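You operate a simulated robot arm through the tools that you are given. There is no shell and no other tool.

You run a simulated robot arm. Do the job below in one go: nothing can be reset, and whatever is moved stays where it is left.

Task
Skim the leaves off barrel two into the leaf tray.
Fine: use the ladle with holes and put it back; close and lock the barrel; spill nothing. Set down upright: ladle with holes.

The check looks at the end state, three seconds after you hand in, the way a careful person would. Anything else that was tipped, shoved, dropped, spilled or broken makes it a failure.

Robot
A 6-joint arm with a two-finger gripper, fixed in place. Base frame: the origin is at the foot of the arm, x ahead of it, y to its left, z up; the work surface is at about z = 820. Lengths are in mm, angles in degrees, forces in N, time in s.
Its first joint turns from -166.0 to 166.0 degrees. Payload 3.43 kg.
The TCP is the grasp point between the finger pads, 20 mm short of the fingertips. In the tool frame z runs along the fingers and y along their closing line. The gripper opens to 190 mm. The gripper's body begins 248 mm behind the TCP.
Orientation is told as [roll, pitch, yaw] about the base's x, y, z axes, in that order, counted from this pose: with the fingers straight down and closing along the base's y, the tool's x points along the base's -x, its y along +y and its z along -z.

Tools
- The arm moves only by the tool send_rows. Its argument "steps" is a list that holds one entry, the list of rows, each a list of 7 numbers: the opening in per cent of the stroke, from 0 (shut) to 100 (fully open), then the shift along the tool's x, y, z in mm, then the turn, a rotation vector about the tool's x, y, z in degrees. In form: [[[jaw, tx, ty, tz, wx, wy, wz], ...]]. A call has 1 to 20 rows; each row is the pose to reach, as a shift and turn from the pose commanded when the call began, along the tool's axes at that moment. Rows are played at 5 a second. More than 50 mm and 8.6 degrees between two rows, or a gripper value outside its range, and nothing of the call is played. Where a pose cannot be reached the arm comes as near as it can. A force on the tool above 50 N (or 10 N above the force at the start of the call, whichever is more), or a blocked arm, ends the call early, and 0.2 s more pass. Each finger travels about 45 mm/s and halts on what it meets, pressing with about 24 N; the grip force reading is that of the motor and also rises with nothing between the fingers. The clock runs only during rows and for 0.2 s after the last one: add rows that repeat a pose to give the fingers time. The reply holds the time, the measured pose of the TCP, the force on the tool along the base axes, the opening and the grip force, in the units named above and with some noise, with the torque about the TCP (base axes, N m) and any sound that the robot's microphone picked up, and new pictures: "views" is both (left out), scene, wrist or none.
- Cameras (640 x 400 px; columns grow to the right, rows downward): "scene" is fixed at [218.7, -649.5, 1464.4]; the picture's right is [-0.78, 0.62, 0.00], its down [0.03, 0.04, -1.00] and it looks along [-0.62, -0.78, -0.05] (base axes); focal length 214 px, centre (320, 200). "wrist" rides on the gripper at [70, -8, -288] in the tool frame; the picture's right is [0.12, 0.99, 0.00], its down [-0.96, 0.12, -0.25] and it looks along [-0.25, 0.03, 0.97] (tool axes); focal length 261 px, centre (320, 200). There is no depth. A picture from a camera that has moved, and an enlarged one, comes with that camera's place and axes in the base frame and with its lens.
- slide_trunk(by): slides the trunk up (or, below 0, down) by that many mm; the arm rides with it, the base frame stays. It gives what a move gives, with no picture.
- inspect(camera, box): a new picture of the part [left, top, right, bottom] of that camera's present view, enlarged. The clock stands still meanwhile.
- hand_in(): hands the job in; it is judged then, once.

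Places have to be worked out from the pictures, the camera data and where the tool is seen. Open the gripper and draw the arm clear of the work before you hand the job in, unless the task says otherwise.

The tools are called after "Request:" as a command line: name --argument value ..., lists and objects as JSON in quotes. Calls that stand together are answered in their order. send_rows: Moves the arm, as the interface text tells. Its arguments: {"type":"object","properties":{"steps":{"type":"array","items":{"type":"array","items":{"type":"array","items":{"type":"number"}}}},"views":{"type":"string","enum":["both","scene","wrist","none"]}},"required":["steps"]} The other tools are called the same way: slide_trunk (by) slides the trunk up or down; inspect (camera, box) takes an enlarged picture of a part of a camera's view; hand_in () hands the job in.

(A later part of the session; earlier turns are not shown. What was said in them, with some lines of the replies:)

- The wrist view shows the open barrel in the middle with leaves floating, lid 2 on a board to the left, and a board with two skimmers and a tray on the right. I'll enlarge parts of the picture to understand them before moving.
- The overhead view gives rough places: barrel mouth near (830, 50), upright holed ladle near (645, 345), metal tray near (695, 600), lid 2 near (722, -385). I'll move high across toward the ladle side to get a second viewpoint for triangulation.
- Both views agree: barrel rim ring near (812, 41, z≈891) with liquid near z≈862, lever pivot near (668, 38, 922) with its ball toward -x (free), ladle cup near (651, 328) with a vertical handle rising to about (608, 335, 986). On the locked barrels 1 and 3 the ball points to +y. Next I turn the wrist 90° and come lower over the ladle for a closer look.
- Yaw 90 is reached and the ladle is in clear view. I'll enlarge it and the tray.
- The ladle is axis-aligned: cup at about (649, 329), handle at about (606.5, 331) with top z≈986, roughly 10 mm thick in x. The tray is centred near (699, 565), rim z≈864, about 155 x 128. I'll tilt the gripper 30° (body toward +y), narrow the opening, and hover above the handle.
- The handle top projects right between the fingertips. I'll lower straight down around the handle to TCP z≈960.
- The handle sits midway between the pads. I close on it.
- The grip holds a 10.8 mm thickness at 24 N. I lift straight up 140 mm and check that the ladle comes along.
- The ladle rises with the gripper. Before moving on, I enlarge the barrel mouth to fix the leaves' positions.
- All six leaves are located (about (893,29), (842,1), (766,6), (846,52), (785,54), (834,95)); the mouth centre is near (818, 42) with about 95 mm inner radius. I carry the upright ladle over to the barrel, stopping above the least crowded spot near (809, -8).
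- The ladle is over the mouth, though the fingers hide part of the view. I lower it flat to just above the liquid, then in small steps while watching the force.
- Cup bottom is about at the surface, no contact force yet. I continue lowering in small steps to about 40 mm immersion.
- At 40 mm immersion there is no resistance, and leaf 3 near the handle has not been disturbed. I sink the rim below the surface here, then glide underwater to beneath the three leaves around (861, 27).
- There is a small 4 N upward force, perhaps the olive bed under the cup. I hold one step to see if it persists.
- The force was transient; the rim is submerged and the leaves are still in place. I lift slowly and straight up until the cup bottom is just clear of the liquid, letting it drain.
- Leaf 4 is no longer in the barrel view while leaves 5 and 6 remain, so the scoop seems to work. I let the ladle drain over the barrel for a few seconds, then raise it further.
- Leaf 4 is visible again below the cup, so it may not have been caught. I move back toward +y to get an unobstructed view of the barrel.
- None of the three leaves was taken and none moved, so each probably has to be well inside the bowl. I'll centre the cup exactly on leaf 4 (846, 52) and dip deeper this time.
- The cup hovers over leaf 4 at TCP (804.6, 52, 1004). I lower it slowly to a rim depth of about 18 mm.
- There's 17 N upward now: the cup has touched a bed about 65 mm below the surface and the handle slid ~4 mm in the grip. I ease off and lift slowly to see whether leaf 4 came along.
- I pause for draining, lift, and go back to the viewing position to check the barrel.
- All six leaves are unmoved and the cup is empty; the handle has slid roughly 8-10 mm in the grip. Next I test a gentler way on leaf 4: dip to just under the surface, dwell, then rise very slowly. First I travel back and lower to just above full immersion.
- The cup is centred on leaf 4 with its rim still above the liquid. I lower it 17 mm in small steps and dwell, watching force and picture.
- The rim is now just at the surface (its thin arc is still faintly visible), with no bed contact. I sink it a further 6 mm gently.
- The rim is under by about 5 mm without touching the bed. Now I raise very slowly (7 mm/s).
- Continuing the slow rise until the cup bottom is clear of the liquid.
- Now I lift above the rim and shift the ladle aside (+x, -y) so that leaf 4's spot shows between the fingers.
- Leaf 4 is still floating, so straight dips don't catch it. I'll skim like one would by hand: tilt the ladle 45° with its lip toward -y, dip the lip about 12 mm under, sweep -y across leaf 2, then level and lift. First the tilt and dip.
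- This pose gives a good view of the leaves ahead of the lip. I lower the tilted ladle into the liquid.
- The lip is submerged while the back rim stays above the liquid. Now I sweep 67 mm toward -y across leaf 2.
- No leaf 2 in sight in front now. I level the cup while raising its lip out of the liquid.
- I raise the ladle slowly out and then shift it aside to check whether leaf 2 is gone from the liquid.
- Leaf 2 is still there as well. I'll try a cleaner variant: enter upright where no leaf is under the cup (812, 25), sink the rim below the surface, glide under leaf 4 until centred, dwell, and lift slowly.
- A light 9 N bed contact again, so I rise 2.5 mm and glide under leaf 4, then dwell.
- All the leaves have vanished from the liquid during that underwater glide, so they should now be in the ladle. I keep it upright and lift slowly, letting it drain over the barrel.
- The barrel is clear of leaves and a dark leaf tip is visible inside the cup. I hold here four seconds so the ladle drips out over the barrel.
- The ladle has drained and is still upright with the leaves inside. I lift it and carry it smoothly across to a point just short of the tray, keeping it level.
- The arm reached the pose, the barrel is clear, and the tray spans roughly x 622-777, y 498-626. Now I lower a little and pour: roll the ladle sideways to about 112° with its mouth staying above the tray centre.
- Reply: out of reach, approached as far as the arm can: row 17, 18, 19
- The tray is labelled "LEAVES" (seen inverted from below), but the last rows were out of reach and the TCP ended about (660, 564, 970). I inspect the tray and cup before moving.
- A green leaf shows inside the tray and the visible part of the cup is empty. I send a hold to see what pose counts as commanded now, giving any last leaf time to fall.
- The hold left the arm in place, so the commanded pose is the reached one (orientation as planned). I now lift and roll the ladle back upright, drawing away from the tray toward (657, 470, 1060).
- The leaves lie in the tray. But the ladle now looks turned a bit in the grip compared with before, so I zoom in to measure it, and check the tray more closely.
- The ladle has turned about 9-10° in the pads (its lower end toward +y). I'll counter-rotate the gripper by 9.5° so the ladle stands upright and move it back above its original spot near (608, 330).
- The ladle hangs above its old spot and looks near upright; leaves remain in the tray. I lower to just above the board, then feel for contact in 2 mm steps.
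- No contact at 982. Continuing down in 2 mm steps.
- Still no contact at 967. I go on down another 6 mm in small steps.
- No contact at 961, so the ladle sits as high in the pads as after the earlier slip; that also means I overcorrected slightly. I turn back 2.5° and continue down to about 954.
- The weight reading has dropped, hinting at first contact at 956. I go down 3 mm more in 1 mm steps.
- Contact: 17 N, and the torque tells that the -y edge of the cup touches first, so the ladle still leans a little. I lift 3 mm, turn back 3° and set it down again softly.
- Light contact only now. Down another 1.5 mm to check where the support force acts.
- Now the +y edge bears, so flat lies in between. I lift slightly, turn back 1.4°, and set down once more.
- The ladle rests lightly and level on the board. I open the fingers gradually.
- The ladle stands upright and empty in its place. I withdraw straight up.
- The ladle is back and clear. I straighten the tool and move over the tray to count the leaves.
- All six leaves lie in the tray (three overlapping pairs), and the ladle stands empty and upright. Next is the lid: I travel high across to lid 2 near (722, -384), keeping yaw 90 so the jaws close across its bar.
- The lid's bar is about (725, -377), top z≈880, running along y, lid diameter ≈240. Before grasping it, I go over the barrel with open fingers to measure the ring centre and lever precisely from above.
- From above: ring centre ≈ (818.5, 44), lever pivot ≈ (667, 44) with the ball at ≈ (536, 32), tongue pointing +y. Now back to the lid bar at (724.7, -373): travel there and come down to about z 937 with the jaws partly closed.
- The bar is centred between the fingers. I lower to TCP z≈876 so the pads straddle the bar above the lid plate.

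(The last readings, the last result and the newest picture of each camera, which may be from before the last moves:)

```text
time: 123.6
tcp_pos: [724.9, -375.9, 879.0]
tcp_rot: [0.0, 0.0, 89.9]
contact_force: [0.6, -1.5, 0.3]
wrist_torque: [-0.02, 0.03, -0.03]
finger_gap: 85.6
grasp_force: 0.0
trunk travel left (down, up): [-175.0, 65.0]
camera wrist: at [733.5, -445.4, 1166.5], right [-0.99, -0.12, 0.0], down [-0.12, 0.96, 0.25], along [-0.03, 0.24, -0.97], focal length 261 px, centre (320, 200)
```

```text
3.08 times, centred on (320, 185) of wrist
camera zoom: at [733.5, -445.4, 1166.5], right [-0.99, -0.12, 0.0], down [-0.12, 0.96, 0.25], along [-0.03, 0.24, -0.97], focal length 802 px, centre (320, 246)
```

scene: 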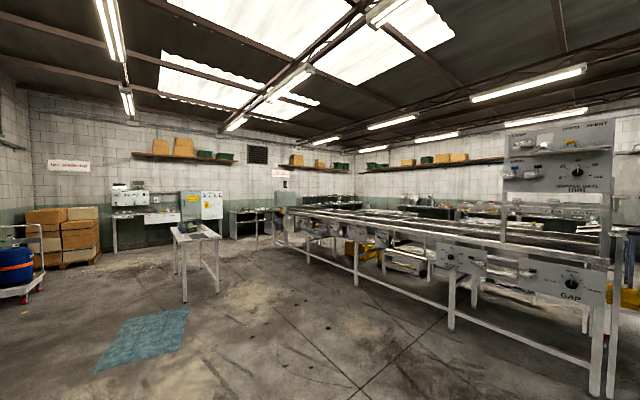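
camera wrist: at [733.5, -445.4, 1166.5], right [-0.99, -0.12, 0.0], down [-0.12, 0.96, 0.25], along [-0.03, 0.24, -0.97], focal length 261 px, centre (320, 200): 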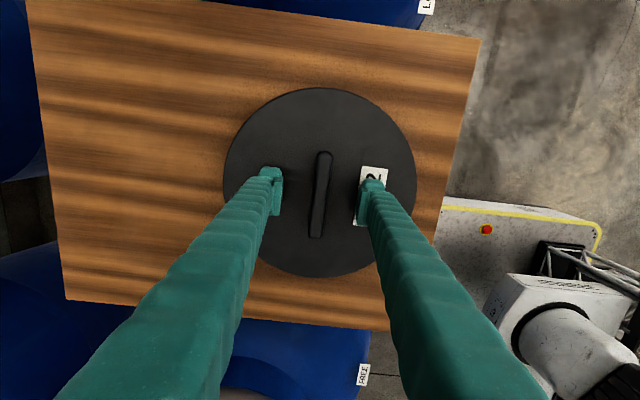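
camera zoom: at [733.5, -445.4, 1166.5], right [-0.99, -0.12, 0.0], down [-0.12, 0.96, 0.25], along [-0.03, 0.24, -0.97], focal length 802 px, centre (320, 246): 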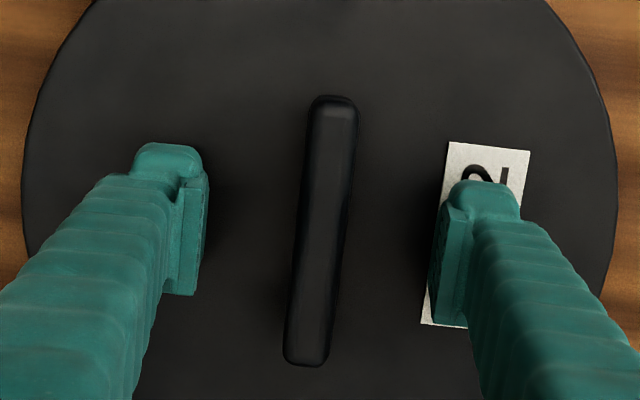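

Heights check out (lid plate z≈847, bar top ≈880, bar centred at x≈725). I lower 4 mm more and close on the bar.

Request:
send_rows --steps '[[[45, 0, 0, 2, 0, 0, 0], [45, 0, 0, 4, 0, 0, 0], [30, 0, 0, 4, 0, 0, 0], [15, 0, 0, 4, 0, 0, 0], [0, 0, 0, 4, 0, 0, 0], [0, 0, 0, 4, 0, 0, 0], [0, 0, 0, 4, 0, 0, 0], [0, 0, 0, 4, 0, 0, 0], [0, 0, 0, 4, 0, 0, 0]]]' --views "wrist"

Request:
inspect --camera "wrist" --box '[240, 120, 400, 250]'

```text
time: 125.6
tcp_pos: [726.5, -376.1, 875.5]
tcp_rot: [0.0, 0.1, 89.9]
contact_force: [0.7, -1.0, -0.2]
wrist_torque: [-0.01, -0.02, 0.0]
finger_gap: 17.0
grasp_force: 24.0
trunk travel left (down, up): [-175.0, 65.0]
camera wrist: at [733.5, -445.5, 1162.5], right [-0.99, -0.12, 0.0], down [-0.12, 0.96, 0.25], along [-0.03, 0.24, -0.97], focal length 261 px, centre (320, 200)
```

wrist: 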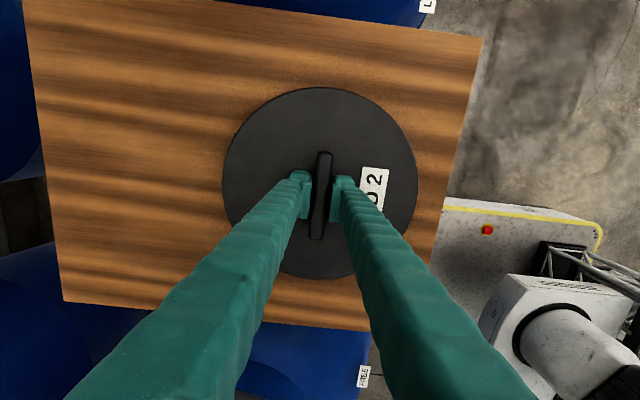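

```text
3.08 times, centred on (320, 185) of wrist
camera zoom: at [733.5, -445.5, 1162.5], right [-0.99, -0.12, 0.0], down [-0.12, 0.96, 0.25], along [-0.03, 0.24, -0.97], focal length 802 px, centre (320, 246)
```

zoom: 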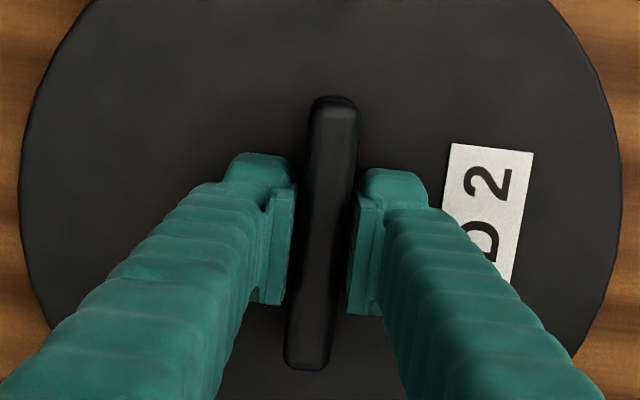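

The bar is held (17 mm, 24 N). I lift slowly and check the load.

Request:
send_rows --steps '[[[0, 0, 0, -3, 0, 0, 0], [0, 0, 0, -8, 0, 0, 0], [0, 0, 0, -15, 0, 0, 0], [0, 0, 0, -25, 0, 0, 0], [0, 0, 0, -40, 0, 0, 0], [0, 0, 0, -40, 0, 0, 0]]]' --views "wrist"

Request:
inspect --camera "wrist" --box '[200, 80, 440, 300]'

```text
time: 127.0
tcp_pos: [726.4, -376.4, 915.2]
tcp_rot: [-0.1, 0.1, 90.0]
contact_force: [0.0, 0.8, -2.9]
wrist_torque: [-0.02, 0.01, 0.0]
finger_gap: 17.0
grasp_force: 24.3
trunk travel left (down, up): [-175.0, 65.0]
camera wrist: at [733.6, -445.7, 1202.3], right [-0.99, -0.12, 0.0], down [-0.12, 0.96, 0.25], along [-0.03, 0.24, -0.97], focal length 261 px, centre (320, 200)
```

wrist: 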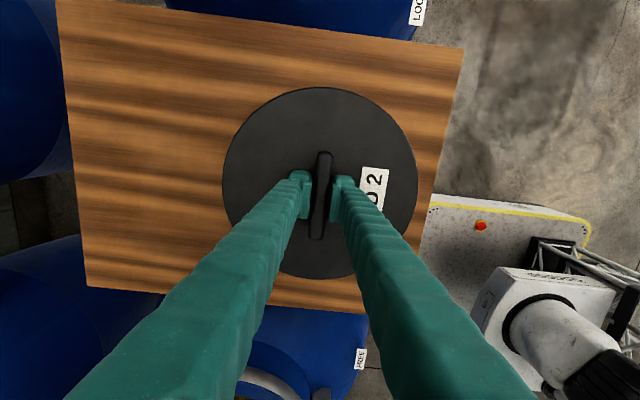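

```text
1.82 times, centred on (320, 190) of wrist
camera zoom: at [733.6, -445.7, 1202.3], right [-0.99, -0.12, 0.0], down [-0.12, 0.96, 0.25], along [-0.03, 0.24, -0.97], focal length 474 px, centre (320, 218)
```

zoom: 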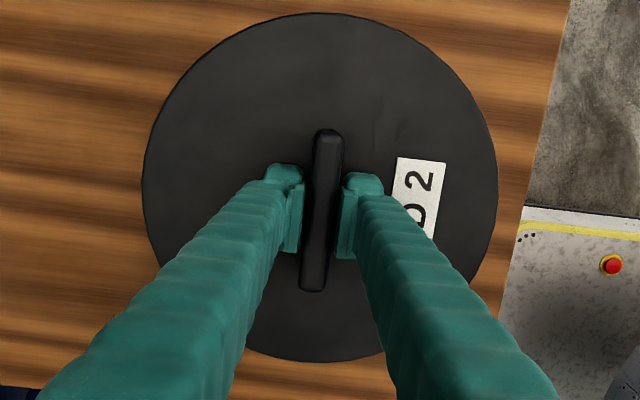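

The lid is up, level, and light (~2.5 N). I raise it to z 1040 and carry it over the barrel's mouth at (818, 43).

Request:
send_rows --steps '[[[0, 0, 0, -20, 0, 0, 0], [0, 0, 0, -55, 0, 0, 0], [0, 0, 0, -95, 0, 0, 0], [0, -10, -2, -125, 0, 0, 0], [0, -35, -8, -125, 0, 0, 0], [0, -73, -16, -125, 0, 0, 0], [0, -113, -25, -125, 0, 0, 0], [0, -153, -34, -125, 0, 0, 0], [0, -193, -42.5, -125, 0, 0, 0], [0, -233, -51.5, -125, 0, 0, 0], [0, -273, -60.5, -125, 0, 0, 0], [0, -313, -69, -125, 0, 0, 0], [0, -353, -78, -125, 0, 0, 0], [0, -388, -86, -125, 0, 0, 0], [0, -410, -90.5, -125, 0, 0, 0], [0, -418.7, -92.5, -125, 0, 0, 0], [0, -418.7, -92.5, -125, 0, 0, 0]]]' --views "wrist"

Request:
inspect --camera "wrist" --box '[180, 60, 460, 300]'

```text
time: 130.6
tcp_pos: [818.6, 44.3, 1038.8]
tcp_rot: [-0.1, 0.1, 90.0]
contact_force: [-0.6, -0.2, -3.6]
wrist_torque: [0.03, -0.02, 0.0]
finger_gap: 16.9
grasp_force: 24.4
trunk travel left (down, up): [-175.0, 65.0]
camera wrist: at [826.1, -25.5, 1326.7], right [-0.99, -0.12, 0.0], down [-0.12, 0.96, 0.25], along [-0.03, 0.24, -0.97], focal length 261 px, centre (320, 200)
```

wrist: 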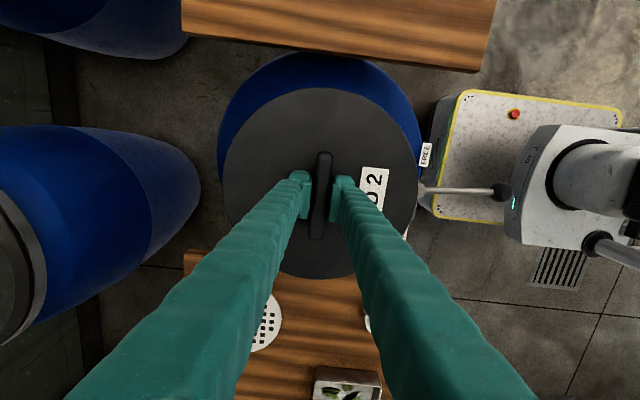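

```text
1.67 times, centred on (320, 180) of wrist
camera zoom: at [826.1, -25.5, 1326.7], right [-0.99, -0.12, 0.0], down [-0.12, 0.96, 0.25], along [-0.03, 0.24, -0.97], focal length 434 px, centre (320, 233)
```

zoom: 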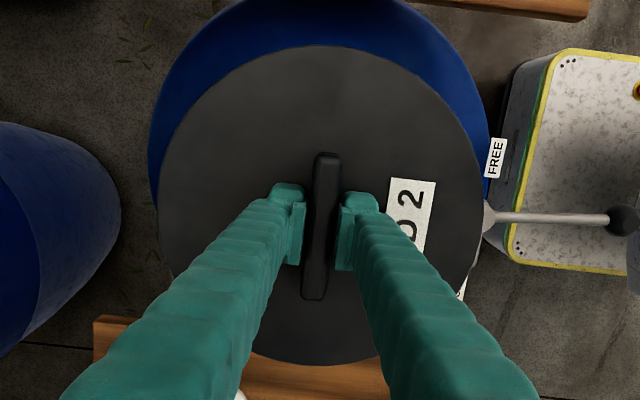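

The lid hovers over the ring; I shift 1.5 mm in -y and lower it to just above the expected contact height.

Request:
send_rows --steps '[[[0, 1.5, 0, 20, 0, 0, 0], [0, 1.5, 0, 42, 0, 0, 0], [0, 1.5, 0, 60, 0, 0, 0], [0, 1.5, 0, 70, 0, 0, 0], [0, 1.5, 0, 74, 0, 0, 0], [0, 1.5, 0, 74, 0, 0, 0]]]' --views "wrist"

Request:
inspect --camera "wrist" --box '[180, 40, 460, 300]'

```text
time: 132.0
tcp_pos: [818.6, 39.7, 965.2]
tcp_rot: [0.0, 0.1, 90.0]
contact_force: [0.7, 0.5, -3.3]
wrist_torque: [0.0, 0.0, 0.01]
finger_gap: 17.1
grasp_force: 24.4
trunk travel left (down, up): [-175.0, 65.0]
camera wrist: at [825.9, -27.5, 1252.7], right [-0.99, -0.12, 0.0], down [-0.12, 0.96, 0.25], along [-0.03, 0.24, -0.97], focal length 261 px, centre (320, 200)
```

wrist: 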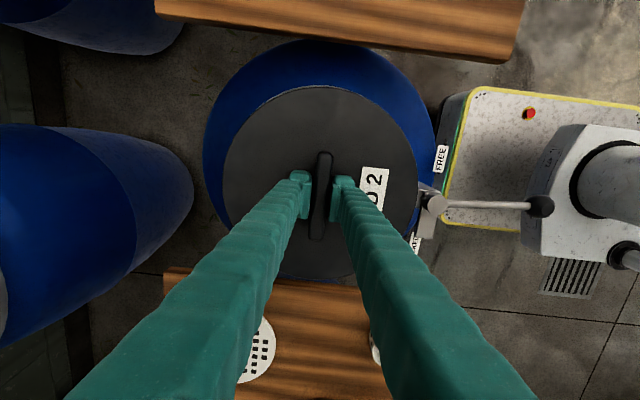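

```text
1.54 times, centred on (320, 170) of wrist
camera zoom: at [825.9, -27.5, 1252.7], right [-0.99, -0.12, 0.0], down [-0.12, 0.96, 0.25], along [-0.03, 0.24, -0.97], focal length 401 px, centre (320, 246)
```

zoom: 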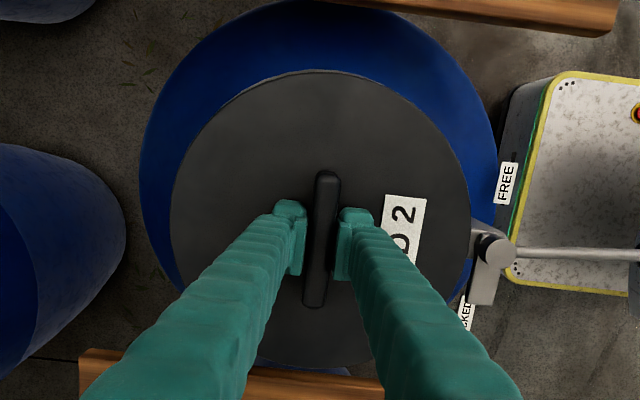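

No contact yet at 965. Lowering in 2 mm steps.

Request:
send_rows --steps '[[[0, 0, 0, 2, 0, 0, 0], [0, 0, 0, 4, 0, 0, 0], [0, 0, 0, 6, 0, 0, 0], [0, 0, 0, 8, 0, 0, 0], [0, 0, 0, 8, 0, 0, 0]]]' --views "none"

```text
time: 133.2
tcp_pos: [817.1, 40.0, 956.8]
tcp_rot: [0.0, 0.1, 90.0]
contact_force: [0.0, 0.3, -3.4]
wrist_torque: [0.02, 0.03, 0.01]
finger_gap: 16.9
grasp_force: 24.4
trunk travel left (down, up): [-175.0, 65.0]
```

Still free at 957. I continue down in 2 mm steps.

Request:
send_rows --steps '[[[0, 0, 0, 2, 0, 0, 0], [0, 0, 0, 4, 0, 0, 0], [0, 0, 0, 6, 0, 0, 0], [0, 0, 0, 6, 0, 0, 0]]]' --views "wrist"

Request:
inspect --camera "wrist" --box '[180, 40, 460, 300]'

```text
time: 134.2
tcp_pos: [818.0, 41.3, 950.3]
tcp_rot: [-0.1, 0.1, 90.1]
contact_force: [-0.9, -0.6, -2.7]
wrist_torque: [-0.04, -0.01, 0.01]
finger_gap: 16.9
grasp_force: 24.1
trunk travel left (down, up): [-175.0, 65.0]
camera wrist: at [826.0, -28.2, 1238.4], right [-0.99, -0.12, 0.0], down [-0.12, 0.96, 0.25], along [-0.03, 0.24, -0.97], focal length 261 px, centre (320, 200)
```

wrist: 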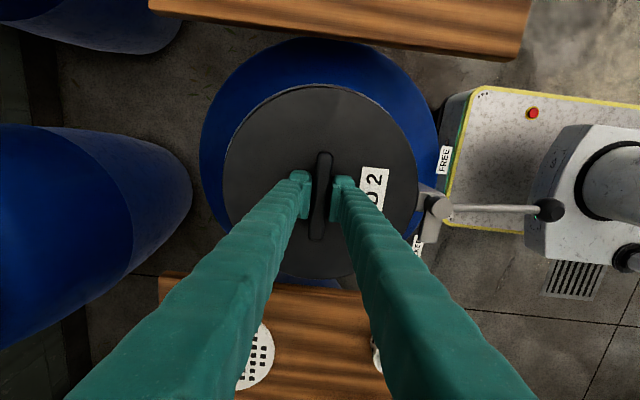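

```text
1.54 times, centred on (320, 170) of wrist
camera zoom: at [826.0, -28.2, 1238.4], right [-0.99, -0.12, 0.0], down [-0.12, 0.96, 0.25], along [-0.03, 0.24, -0.97], focal length 401 px, centre (320, 246)
```

zoom: 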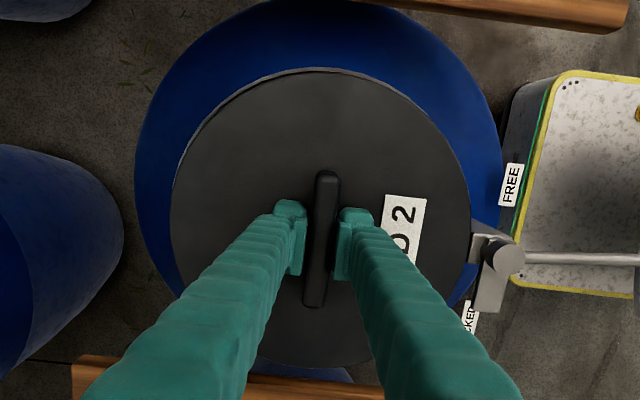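

Free at 950 still, so the lid seems to have a plug that enters the mouth. I keep lowering in 2 mm steps.

Request:
send_rows --steps '[[[0, 0, 0, 2, 0, 0, 0], [0, 0, 0, 4, 0, 0, 0], [0, 0, 0, 6, 0, 0, 0], [0, 0, 0, 8, 0, 0, 0], [0, 0, 0, 8, 0, 0, 0]]]' --views "none"

```text
time: 135.4
tcp_pos: [818.7, 40.5, 942.2]
tcp_rot: [-0.1, 0.0, 90.0]
contact_force: [-0.5, 0.3, -4.2]
wrist_torque: [0.02, 0.0, 0.03]
finger_gap: 17.4
grasp_force: 24.6
trunk travel left (down, up): [-175.0, 65.0]
```

Still free at 942. I nudge 1.5 mm toward +y and lower further.

Request:
send_rows --steps '[[[0, -1.5, 0, 2, 0, 0, 0], [0, -1.5, 0, 4, 0, 0, 0], [0, -1.5, 0, 6, 0, 0, 0], [0, -1.5, 0, 8, 0, 0, 0], [0, -1.5, 0, 8, 0, 0, 0]]]' --views "wrist"

Request:
inspect --camera "wrist" --box '[180, 40, 460, 300]'

```text
time: 136.6
tcp_pos: [817.2, 43.1, 935.4]
tcp_rot: [0.0, 0.1, 90.0]
contact_force: [0.6, 0.1, -3.2]
wrist_torque: [0.0, -0.01, -0.01]
finger_gap: 17.0
grasp_force: 23.9
trunk travel left (down, up): [-175.0, 65.0]
camera wrist: at [826.0, -26.2, 1222.7], right [-0.99, -0.12, 0.0], down [-0.12, 0.96, 0.25], along [-0.03, 0.24, -0.97], focal length 261 px, centre (320, 200)
```

wrist: 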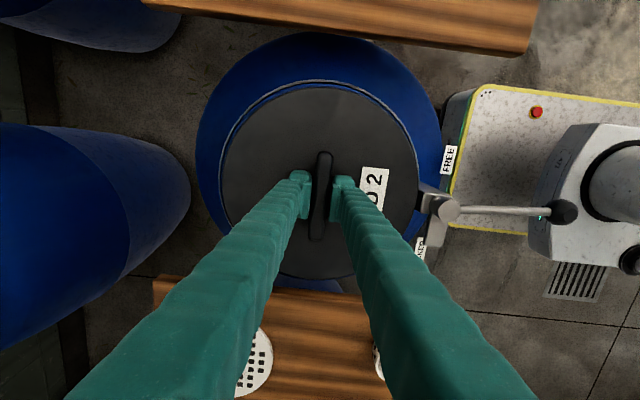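

```text
1.54 times, centred on (320, 170) of wrist
camera zoom: at [826.0, -26.2, 1222.7], right [-0.99, -0.12, 0.0], down [-0.12, 0.96, 0.25], along [-0.03, 0.24, -0.97], focal length 401 px, centre (320, 246)
```

zoom: 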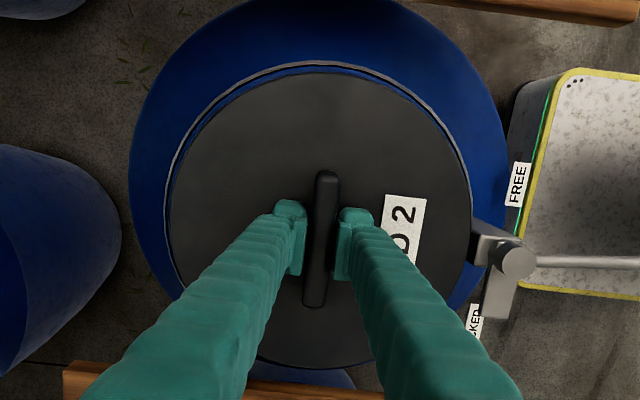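

The ring now shows evenly around the lid. Lowering on, 1.5 mm per step.

Request:
send_rows --steps '[[[0, 0, 0, 1.5, 0, 0, 0], [0, 0, 0, 3, 0, 0, 0], [0, 0, 0, 4.5, 0, 0, 0], [0, 0, 0, 4.5, 0, 0, 0]]]' --views "none"

```text
time: 137.6
tcp_pos: [819.2, 43.7, 932.2]
tcp_rot: [0.0, 0.1, 90.0]
contact_force: [3.1, 2.0, 20.6]
wrist_torque: [0.0, 0.04, 0.01]
finger_gap: 17.5
grasp_force: 23.7
trunk travel left (down, up): [-175.0, 65.0]
```

Solid contact at 20 N with no torque, so the lid sits flat on the ring. I ease off slightly and open the jaws.

Request:
send_rows --steps '[[[0, 0, 0, -1, 0, 0, 0], [0, 0, 0, -1.5, 0, 0, 0], [8, 0, 0, -1.5, 0, 0, 0], [11, 0, 0, -1.5, 0, 0, 0], [15, 0, 0, -1.5, 0, 0, 0], [22, 0, 0, -1.5, 0, 0, 0], [30, 0, 0, -1.5, 0, 0, 0], [38, 0, 0, -1.5, 0, 0, 0], [45, 0, 0, -1.5, 0, 0, 0], [45, 0, 0, -1.5, 0, 0, 0]]]' --views "wrist"

Request:
inspect --camera "wrist" --box '[180, 40, 460, 300]'

```text
time: 139.8
tcp_pos: [817.7, 42.1, 932.4]
tcp_rot: [0.1, 0.0, 90.0]
contact_force: [0.2, -0.7, 0.8]
wrist_torque: [0.01, 0.01, 0.01]
finger_gap: 85.4
grasp_force: 0.2
trunk travel left (down, up): [-175.0, 65.0]
camera wrist: at [826.1, -26.6, 1219.5], right [-0.99, -0.12, 0.0], down [-0.12, 0.96, 0.25], along [-0.03, 0.24, -0.97], focal length 261 px, centre (320, 200)
```

wrist: 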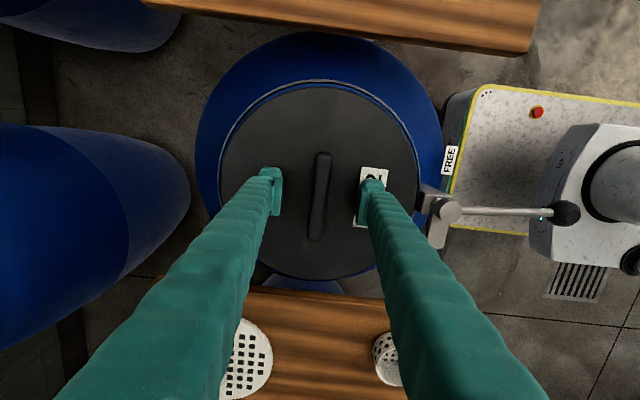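

```text
1.54 times, centred on (320, 170) of wrist
camera zoom: at [826.1, -26.6, 1219.5], right [-0.99, -0.12, 0.0], down [-0.12, 0.96, 0.25], along [-0.03, 0.24, -0.97], focal length 401 px, centre (320, 246)
```

zoom: 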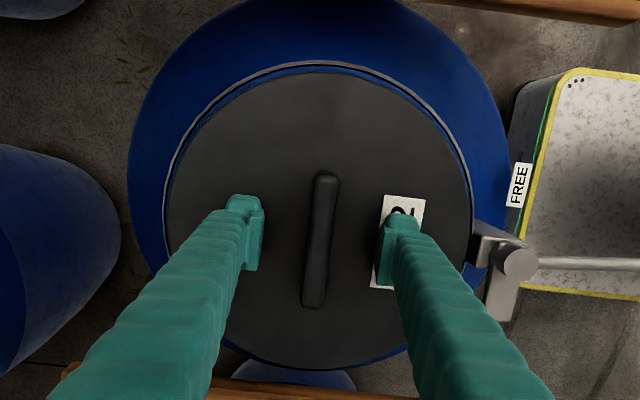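

The lid is released on the ring. I raise straight up to check its centring from above.

Request:
send_rows --steps '[[[45, 0, 0, -15, 0, 0, 0], [50, 0, 0, -50, 0, 0, 0], [60, 0, 0, -95, 0, 0, 0], [70, 0, 0, -140, 0, 0, 0], [80, 0, 0, -185, 0, 0, 0], [90, 0, 0, -225, 0, 0, 0], [100, 0, 0, -245, 0, 0, 0], [100, 0, 0, -245, 0, 0, 0]]]' --views "wrist"

Request:
inspect --camera "wrist" --box '[230, 100, 430, 260]'

Request:
inspect --camera "wrist" --box '[350, 130, 480, 230]'

```text
time: 141.6
tcp_pos: [818.0, 42.8, 1177.3]
tcp_rot: [0.0, 0.1, 90.0]
contact_force: [0.1, 0.3, 0.2]
wrist_torque: [0.02, 0.0, 0.01]
finger_gap: 190.1
grasp_force: 0.0
trunk travel left (down, up): [-175.0, 65.0]
camera wrist: at [825.7, -26.1, 1464.8], right [-0.99, -0.12, 0.0], down [-0.12, 0.96, 0.25], along [-0.03, 0.24, -0.97], focal length 261 px, centre (320, 200)
```

wrist: 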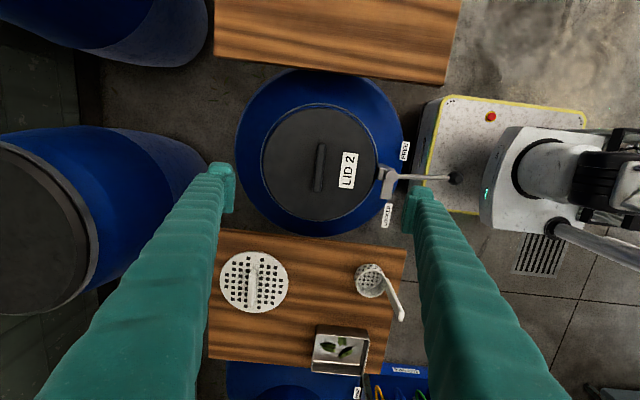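

```text
2.50 times, centred on (330, 180) of wrist
camera zoom: at [825.7, -26.1, 1464.8], right [-0.99, -0.12, 0.0], down [-0.12, 0.96, 0.25], along [-0.03, 0.24, -0.97], focal length 652 px, centre (295, 250)
```

zoom: 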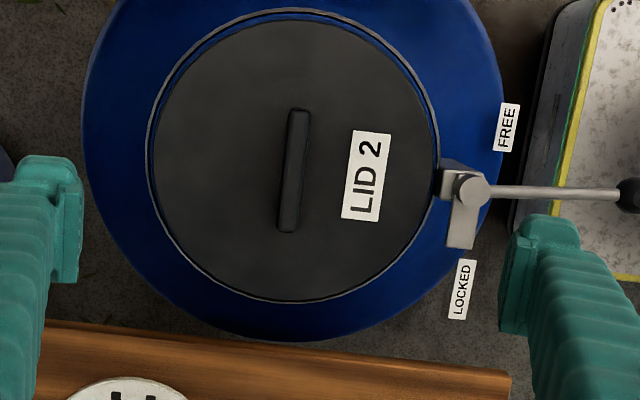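

```text
4.00 times, centred on (415, 180) of wrist
camera zoom: at [825.7, -26.1, 1464.8], right [-0.99, -0.12, 0.0], down [-0.12, 0.96, 0.25], along [-0.03, 0.24, -0.97], focal length 1043 px, centre (-60, 280)
```

zoom: 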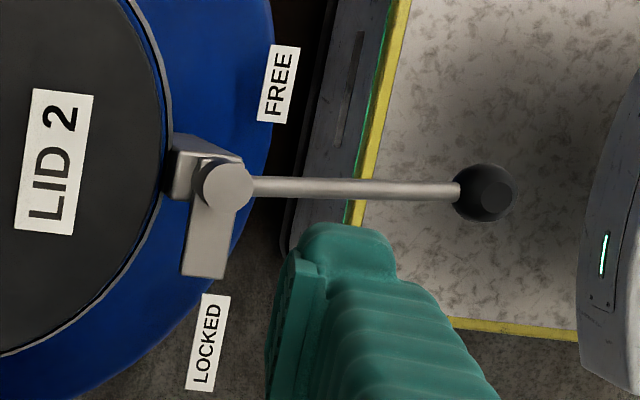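

The lid sits centred within ~2 mm on the ring. Now the lever: I close the jaws and move to the -y side of the lever arm, near (581, -5), still high, to prepare pushing it round to LOCKED.

Request:
send_rows --steps '[[[85, 5, 20, 0, 0, 0, 0], [70, 13, 60, 0, 0, 0, 0], [55, 21, 100, 0, 0, 0, 0], [40, 29, 140, 0, 0, 0, 0], [25, 37, 180, 0, 0, 0, 0], [10, 44, 215, 0, 0, 0, 0], [0, 48.5, 237, 0, 0, 0, 0], [0, 48.5, 237, 30, 0, 0, 0], [0, 48.5, 237, 70, 0, 0, 0], [0, 48.5, 237, 110, 0, 0, 0], [0, 48.5, 237, 150, 0, 0, 0], [0, 48.5, 237, 180, 0, 0, 0], [0, 48.5, 237, 180, 0, 0, 0]]]' --views "wrist"

Request:
inspect --camera "wrist" --box '[200, 120, 440, 300]'

```text
time: 144.4
tcp_pos: [581.1, -5.8, 998.4]
tcp_rot: [0.0, 0.1, 90.1]
contact_force: [-0.2, 0.3, -0.2]
wrist_torque: [0.0, 0.01, 0.0]
finger_gap: 0.3
grasp_force: 23.6
trunk travel left (down, up): [-175.0, 65.0]
camera wrist: at [588.9, -74.7, 1284.7], right [-0.99, -0.12, 0.0], down [-0.12, 0.96, 0.25], along [-0.03, 0.24, -0.97], focal length 261 px, centre (320, 200)
```

wrist: 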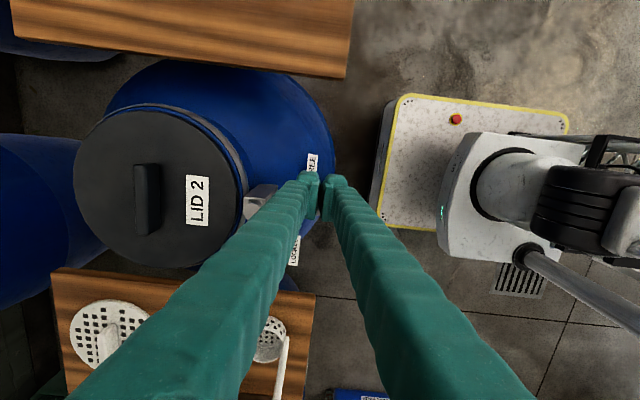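

```text
2.22 times, centred on (320, 210) of wrist
camera zoom: at [588.9, -74.7, 1284.7], right [-0.99, -0.12, 0.0], down [-0.12, 0.96, 0.25], along [-0.03, 0.24, -0.97], focal length 579 px, centre (320, 178)
```

zoom: 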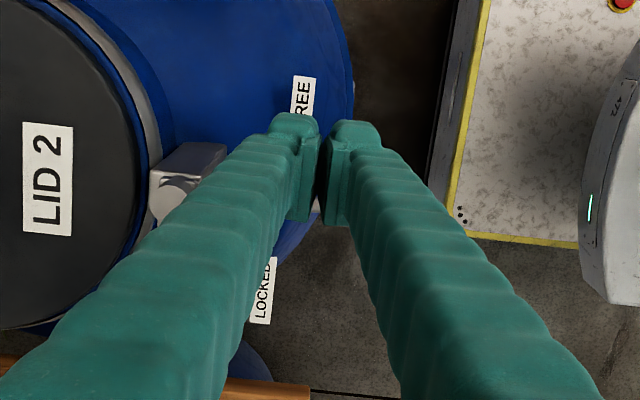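

The fingers are closed beside the lever arm (hidden behind them), about 15 mm clear. I lower to z≈925 so the tips reach below the arm.

Request:
send_rows --steps '[[[0, 0, 0, 25, 0, 0, 0], [0, 0, 0, 50, 0, 0, 0], [0, 0, 0, 65, 0, 0, 0], [0, 0, 0, 73, 0, 0, 0], [0, 0, 0, 73, 0, 0, 0]]]' --views "wrist"

Request:
inspect --camera "wrist" --box '[200, 120, 440, 300]'

```text
time: 145.6
tcp_pos: [580.6, -5.0, 924.2]
tcp_rot: [0.0, 0.0, 90.0]
contact_force: [-0.2, 0.5, -0.1]
wrist_torque: [0.02, -0.01, 0.02]
finger_gap: 0.0
grasp_force: 23.8
trunk travel left (down, up): [-175.0, 65.0]
camera wrist: at [588.6, -74.9, 1211.1], right [-0.99, -0.12, 0.0], down [-0.12, 0.96, 0.25], along [-0.03, 0.24, -0.97], focal length 261 px, centre (320, 200)
```

wrist: 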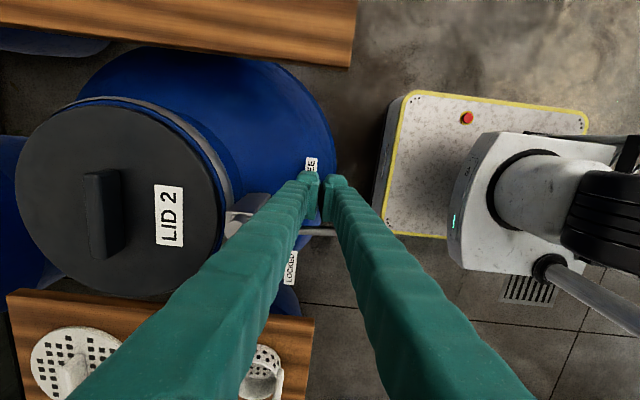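

```text
2.22 times, centred on (320, 210) of wrist
camera zoom: at [588.6, -74.9, 1211.1], right [-0.99, -0.12, 0.0], down [-0.12, 0.96, 0.25], along [-0.03, 0.24, -0.97], focal length 579 px, centre (320, 178)
```

zoom: 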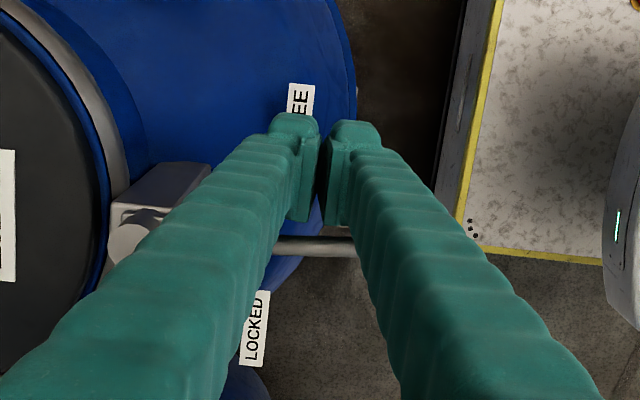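

The arm rod shows between the fingers at about y 36, z 924, as computed. I push it along its arc about the pivot (666.5, 44), turning the wrist with it, first through 30°.

Request:
send_rows --steps '[[[0, -11, -2.8, 0, 0, 0, 0], [0, -14.9, -2.4, 0, 0, 0, 0], [0, -20, -0.5, 0, 0, 0, 3.7], [0, -26, 1.3, 0, 0, 0, 7.5], [0, -32, 2.5, 0, 0, 0, 11.2], [0, -37.6, 3.6, 0, 0, 0, 15], [0, -43.5, 4.1, 0, 0, 0, 18.7], [0, -49.2, 4.3, 0, 0, 0, 22.5], [0, -55, 4.1, 0, 0, 0, 26.2], [0, -61, 3.6, 0, 0, 0, 30]]]' --views "wrist"

Request:
inspect --camera "wrist" --box '[200, 120, 440, 300]'

```text
time: 147.8
tcp_pos: [577.5, 55.7, 923.9]
tcp_rot: [0.0, 0.1, 59.9]
contact_force: [-0.8, -0.4, -0.2]
wrist_torque: [-0.02, 0.03, -0.04]
finger_gap: 0.1
grasp_force: 24.1
trunk travel left (down, up): [-175.0, 65.0]
camera wrist: at [548.8, -8.5, 1212.0], right [-0.92, 0.39, 0.0], down [0.38, 0.89, 0.25], along [0.1, 0.23, -0.97], focal length 261 px, centre (320, 200)
```

wrist: 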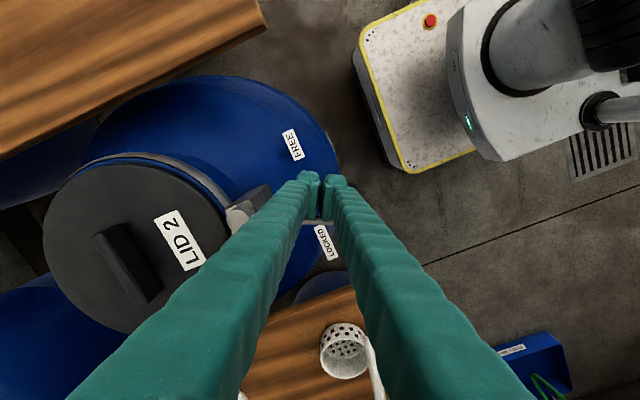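

```text
2.22 times, centred on (320, 210) of wrist
camera zoom: at [548.8, -8.5, 1212.0], right [-0.92, 0.39, 0.0], down [0.38, 0.89, 0.25], along [0.1, 0.23, -0.97], focal length 579 px, centre (320, 178)
```

zoom: 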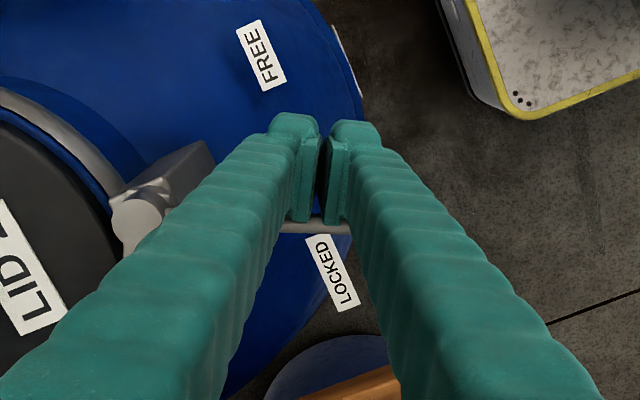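

The rod rides against the fingers and the lever turns with negligible force. I continue along the arc to about 103°.

Request:
send_rows --steps '[[[0, -5.6, 2, 0, 0, 0, 3.7], [0, -11.2, 3.7, 0, 0, 0, 7.5], [0, -17, 5, 0, 0, 0, 11.2], [0, -22.7, 5.9, 0, 0, 0, 15], [0, -28.6, 6.5, 0, 0, 0, 18.7], [0, -34.5, 6.7, 0, 0, 0, 22.5], [0, -40.3, 6.5, 0, 0, 0, 26.2], [0, -46.2, 5.9, 0, 0, 0, 30], [0, -51.9, 5, 0, 0, 0, 33.7], [0, -57.6, 3.6, 0, 0, 0, 37.5], [0, -63.2, 1.9, 0, 0, 0, 41.2], [0, -68.8, -0.2, 0, 0, 0, 45], [0, -74.1, -2.7, 0, 0, 0, 48.7], [0, -79.3, -5.5, 0, 0, 0, 52.5]]]' --views "wrist"

Request:
inspect --camera "wrist" --box '[200, 120, 440, 300]'

```text
time: 150.8
tcp_pos: [623.1, 121.7, 925.7]
tcp_rot: [-0.1, 0.0, 7.5]
contact_force: [-0.1, -0.1, 0.7]
wrist_torque: [0.02, -0.02, 0.03]
finger_gap: 0.0
grasp_force: 24.4
trunk travel left (down, up): [-175.0, 65.0]
camera wrist: at [553.0, 104.7, 1211.5], right [-0.25, 0.97, 0.0], down [0.94, 0.24, 0.25], along [0.24, 0.06, -0.97], focal length 261 px, centre (320, 200)
```

wrist: 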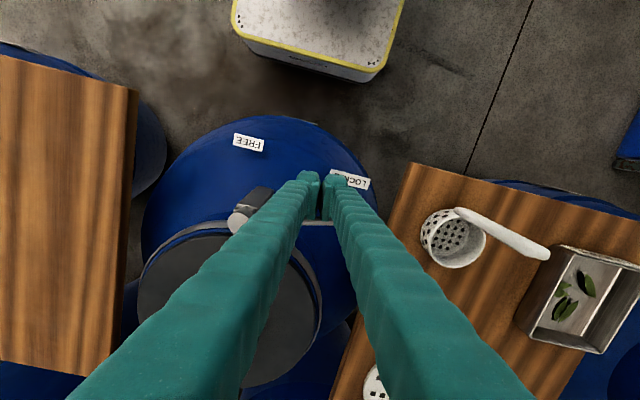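

```text
2.22 times, centred on (320, 210) of wrist
camera zoom: at [553.0, 104.7, 1211.5], right [-0.25, 0.97, 0.0], down [0.94, 0.24, 0.25], along [0.24, 0.06, -0.97], focal length 579 px, centre (320, 178)
```

zoom: 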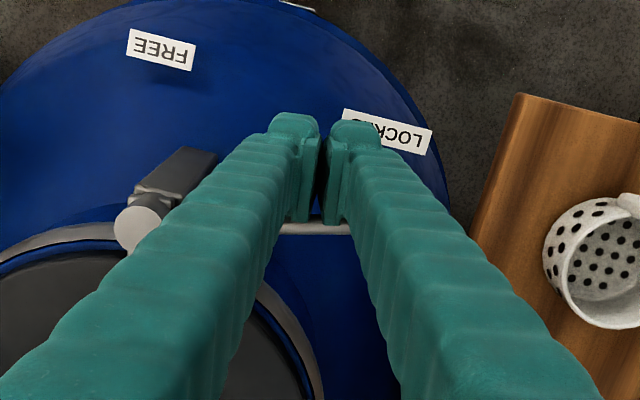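

The lever follows well. I push the last stretch to about 95° in small steps, watching the force.

Request:
send_rows --steps '[[[0, -3.7, 1.3, 0, 0, 0, 2.5], [0, -7.4, 2.6, 0, 0, 0, 5], [0, -11.2, 3.8, 0, 0, 0, 7.5], [0, -11.2, 3.8, 0, 0, 0, 7.5]]]' --views "wrist"

Request:
inspect --camera "wrist" --box '[180, 120, 440, 300]'

```text
time: 151.8
tcp_pos: [633.3, 126.2, 923.2]
tcp_rot: [-0.2, 0.0, -0.1]
contact_force: [-0.5, -0.2, 0.4]
wrist_torque: [0.03, -0.01, 0.01]
finger_gap: 0.0
grasp_force: 23.9
trunk travel left (down, up): [-175.0, 65.0]
camera wrist: at [561.7, 119.2, 1211.4], right [-0.12, 0.99, 0.0], down [0.96, 0.12, 0.25], along [0.25, 0.03, -0.97], focal length 261 px, centre (320, 200)
```

wrist: 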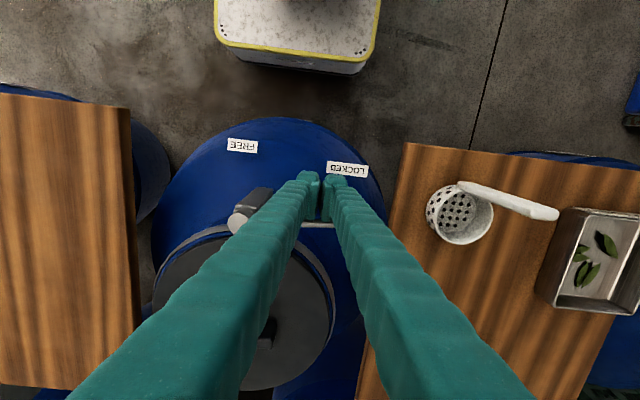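

```text
2.22 times, centred on (310, 210) of wrist
camera zoom: at [561.7, 119.2, 1211.4], right [-0.12, 0.99, 0.0], down [0.96, 0.12, 0.25], along [0.25, 0.03, -0.97], focal length 579 px, centre (342, 178)
```

zoom: 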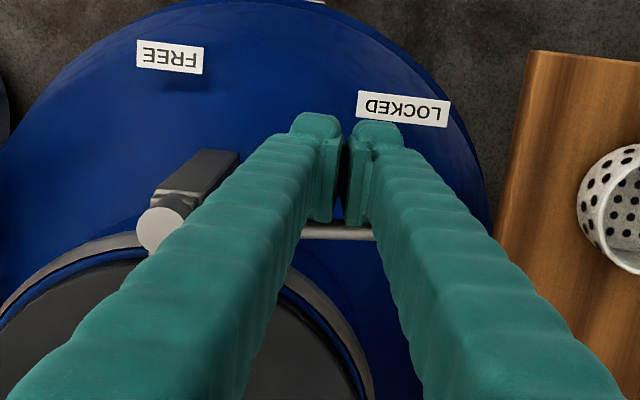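

Near the expected lock angle with no resistance yet. I push 4 mm further to feel for the end stop.

Request:
send_rows --steps '[[[0, -1.3, 0.3, 0, 0, 0, 0.9], [0, -2.6, 0.6, 0, 0, 0, 1.7], [0, -4, 0.9, 0, 0, 0, 2.6], [0, -4, 0.9, 0, 0, 0, 2.6]]]' --views "none"

```text
time: 152.8
tcp_pos: [635.7, 127.0, 924.3]
tcp_rot: [-0.1, 0.0, -2.6]
contact_force: [-6.3, -0.2, 0.0]
wrist_torque: [0.0, -0.02, 0.16]
finger_gap: 0.2
grasp_force: 23.7
trunk travel left (down, up): [-175.0, 65.0]
```

Resistance of 6 N appears: the stop. I press 1 mm more to make sure it is the end, then look.

Request:
send_rows --steps '[[[0, -1, 0, 0, 0, 0, 0], [0, -1, 0, 0, 0, 0, 0]]]' --views "none"

```text
time: 153.4
tcp_pos: [636.4, 126.8, 923.7]
tcp_rot: [0.0, 0.1, -2.5]
contact_force: [-16.8, 0.2, -3.6]
wrist_torque: [-0.09, -0.03, 0.46]
finger_gap: 0.2
grasp_force: 23.9
trunk travel left (down, up): [-175.0, 65.0]
```

16.8 N: that is the hard end stop. I back the fingers off and rise to view the lever from above.

Request:
send_rows --steps '[[[0, 6, 0, 0, 0, 0, 0], [0, 18, 0, 0, 0, 0, 0], [0, 30, 0, 0, 0, 0, 0], [0, 30, 0, -30, 0, 0, 0], [0, 30, 0, -75, 0, 0, 0], [0, 30, 0, -120, 0, 0, 0], [0, 30, 0, -165, 0, 0, 0], [20, 30, 0, -210, 0, 0, 0], [40, 30, 0, -250, 0, 0, 0], [60, 30, 0, -255, 0, 0, 0], [80, 30, 0, -255, 0, 0, 0], [100, 30, 0, -255, 0, 0, 0], [100, 30, 0, -255, 0, 0, 0]]]' --views "wrist"

Request:
inspect --camera "wrist" --box '[200, 120, 440, 320]'

```text
time: 156.2
tcp_pos: [607.6, 129.0, 1177.2]
tcp_rot: [-0.2, 0.0, -2.6]
contact_force: [-0.3, -0.3, -0.7]
wrist_torque: [0.0, 0.0, 0.0]
finger_gap: 119.0
grasp_force: 0.1
trunk travel left (down, up): [-175.0, 65.0]
camera wrist: at [536.4, 125.1, 1465.5], right [-0.07, 1.0, 0.0], down [0.97, 0.07, 0.25], along [0.25, 0.02, -0.97], focal length 261 px, centre (320, 200)
```

wrist: 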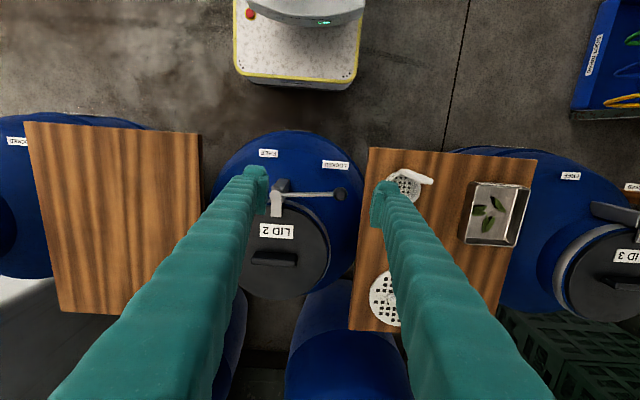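

```text
2.00 times, centred on (320, 220) of wrist
camera zoom: at [536.4, 125.1, 1465.5], right [-0.07, 1.0, 0.0], down [0.97, 0.07, 0.25], along [0.25, 0.02, -0.97], focal length 521 px, centre (320, 160)
```

zoom: 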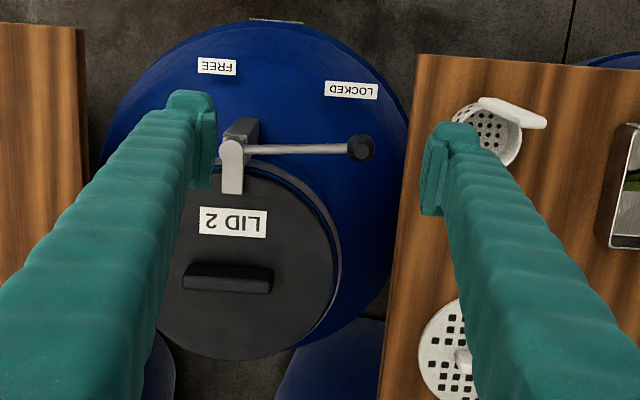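

The ball now points to +y and the tongue lies over lid 2, just like the locked neighbours. I open fully, withdraw up and back, and make a final check of everything.

Request:
send_rows --steps '[[[100, 10, -5, -10, 0, 0, 0], [100, 30, -25, -30, 0, 0, 0], [100, 50, -55, -50, 0, 0, 0], [100, 65, -85, -65, 0, 0, 0], [100, 75, -110, -75, 0, 0, 0], [100, 75, -110, -75, 0, 0, 0], [100, 75, -110, -75, 0, 0, 0], [100, 75, -110, -75, 0, 0, 0]]]' --views "both"

Request:
inspect --camera "wrist" --box '[240, 120, 420, 300]'

Request:
inspect --camera "wrist" --box '[400, 120, 620, 320]'

```text
time: 158.0
tcp_pos: [529.0, 23.6, 1254.9]
tcp_rot: [-0.1, 0.0, -2.6]
contact_force: [0.4, -0.3, -0.3]
wrist_torque: [-0.02, -0.01, 0.0]
finger_gap: 190.0
grasp_force: 0.1
trunk travel left (down, up): [-175.0, 65.0]
camera wrist: at [456.0, 19.4, 1543.0], right [-0.07, 1.0, 0.0], down [0.97, 0.07, 0.25], along [0.25, 0.02, -0.97], focal length 261 px, centre (320, 200)
```

scene: 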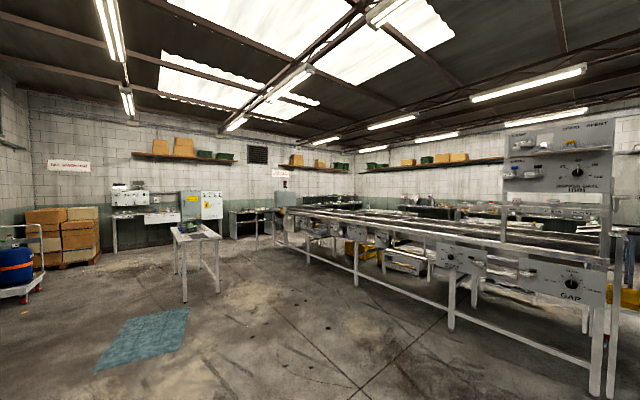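
wrist: 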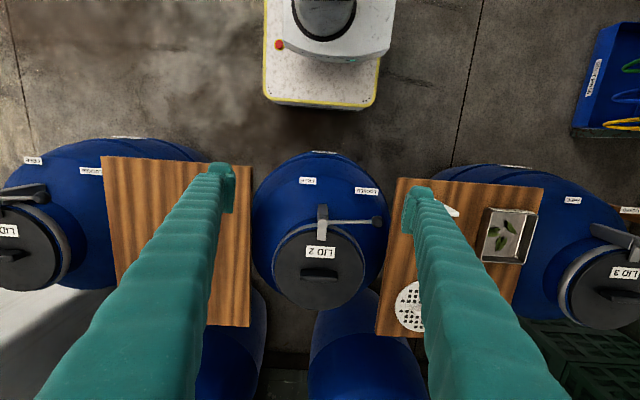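

```text
2.22 times, centred on (330, 210) of wrist
camera zoom: at [456.0, 19.4, 1543.0], right [-0.07, 1.0, 0.0], down [0.97, 0.07, 0.25], along [0.25, 0.02, -0.97], focal length 579 px, centre (298, 178)
```

zoom: 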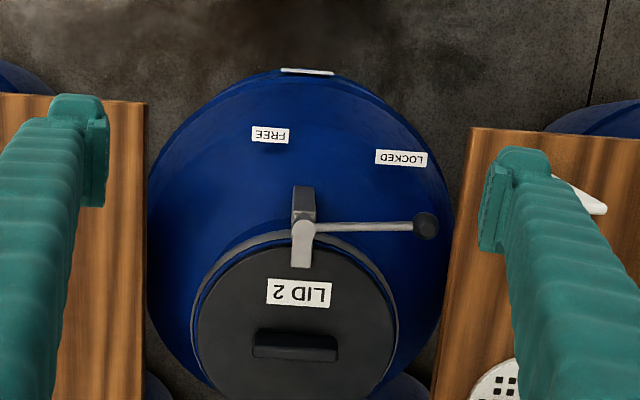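

```text
2.00 times, centred on (510, 220) of wrist
camera zoom: at [456.0, 19.4, 1543.0], right [-0.07, 1.0, 0.0], down [0.97, 0.07, 0.25], along [0.25, 0.02, -0.97], focal length 521 px, centre (-60, 160)
```

zoom: 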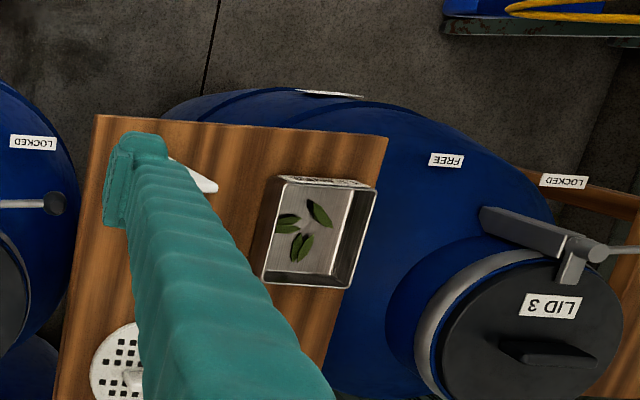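

All done as far as the pictures show: six leaves in the tray, ladle upright and empty in its place, lid 2 on the ring with the lever at LOCKED, the arm clear and the gripper open. I hand in.

Request:
hand_in

```text
The job is handed in.
```

The job is handed in, and the last pictures show everything in its end state.

- **Leaves:** all six are off barrel two and lying in the tray labelled "LEAVES".
- **Ladle with holes:** it is empty and standing upright, about 3 mm from where it started. It had turned a few degrees in the grip after the pour. I corrected that, feeling for flat contact with the board, before letting go.
- **Barrel two:** the lid is on the ring, within about 2 mm of centre. The lever is against its end stop at LOCKED, with the tongue over the lid as on barrel three.
- **Spills:** I saw no leaves or liquid outside the barrel and the tray. The ladle drained over the barrel for several seconds before I moved it.
- **Arm:** raised clear of the work, with the gripper fully open.

Several early dips caught no leaves. During them the ladle touched the olive bed under the brine a few times, at up to about 17 N. I saw no change in the barrel from this.
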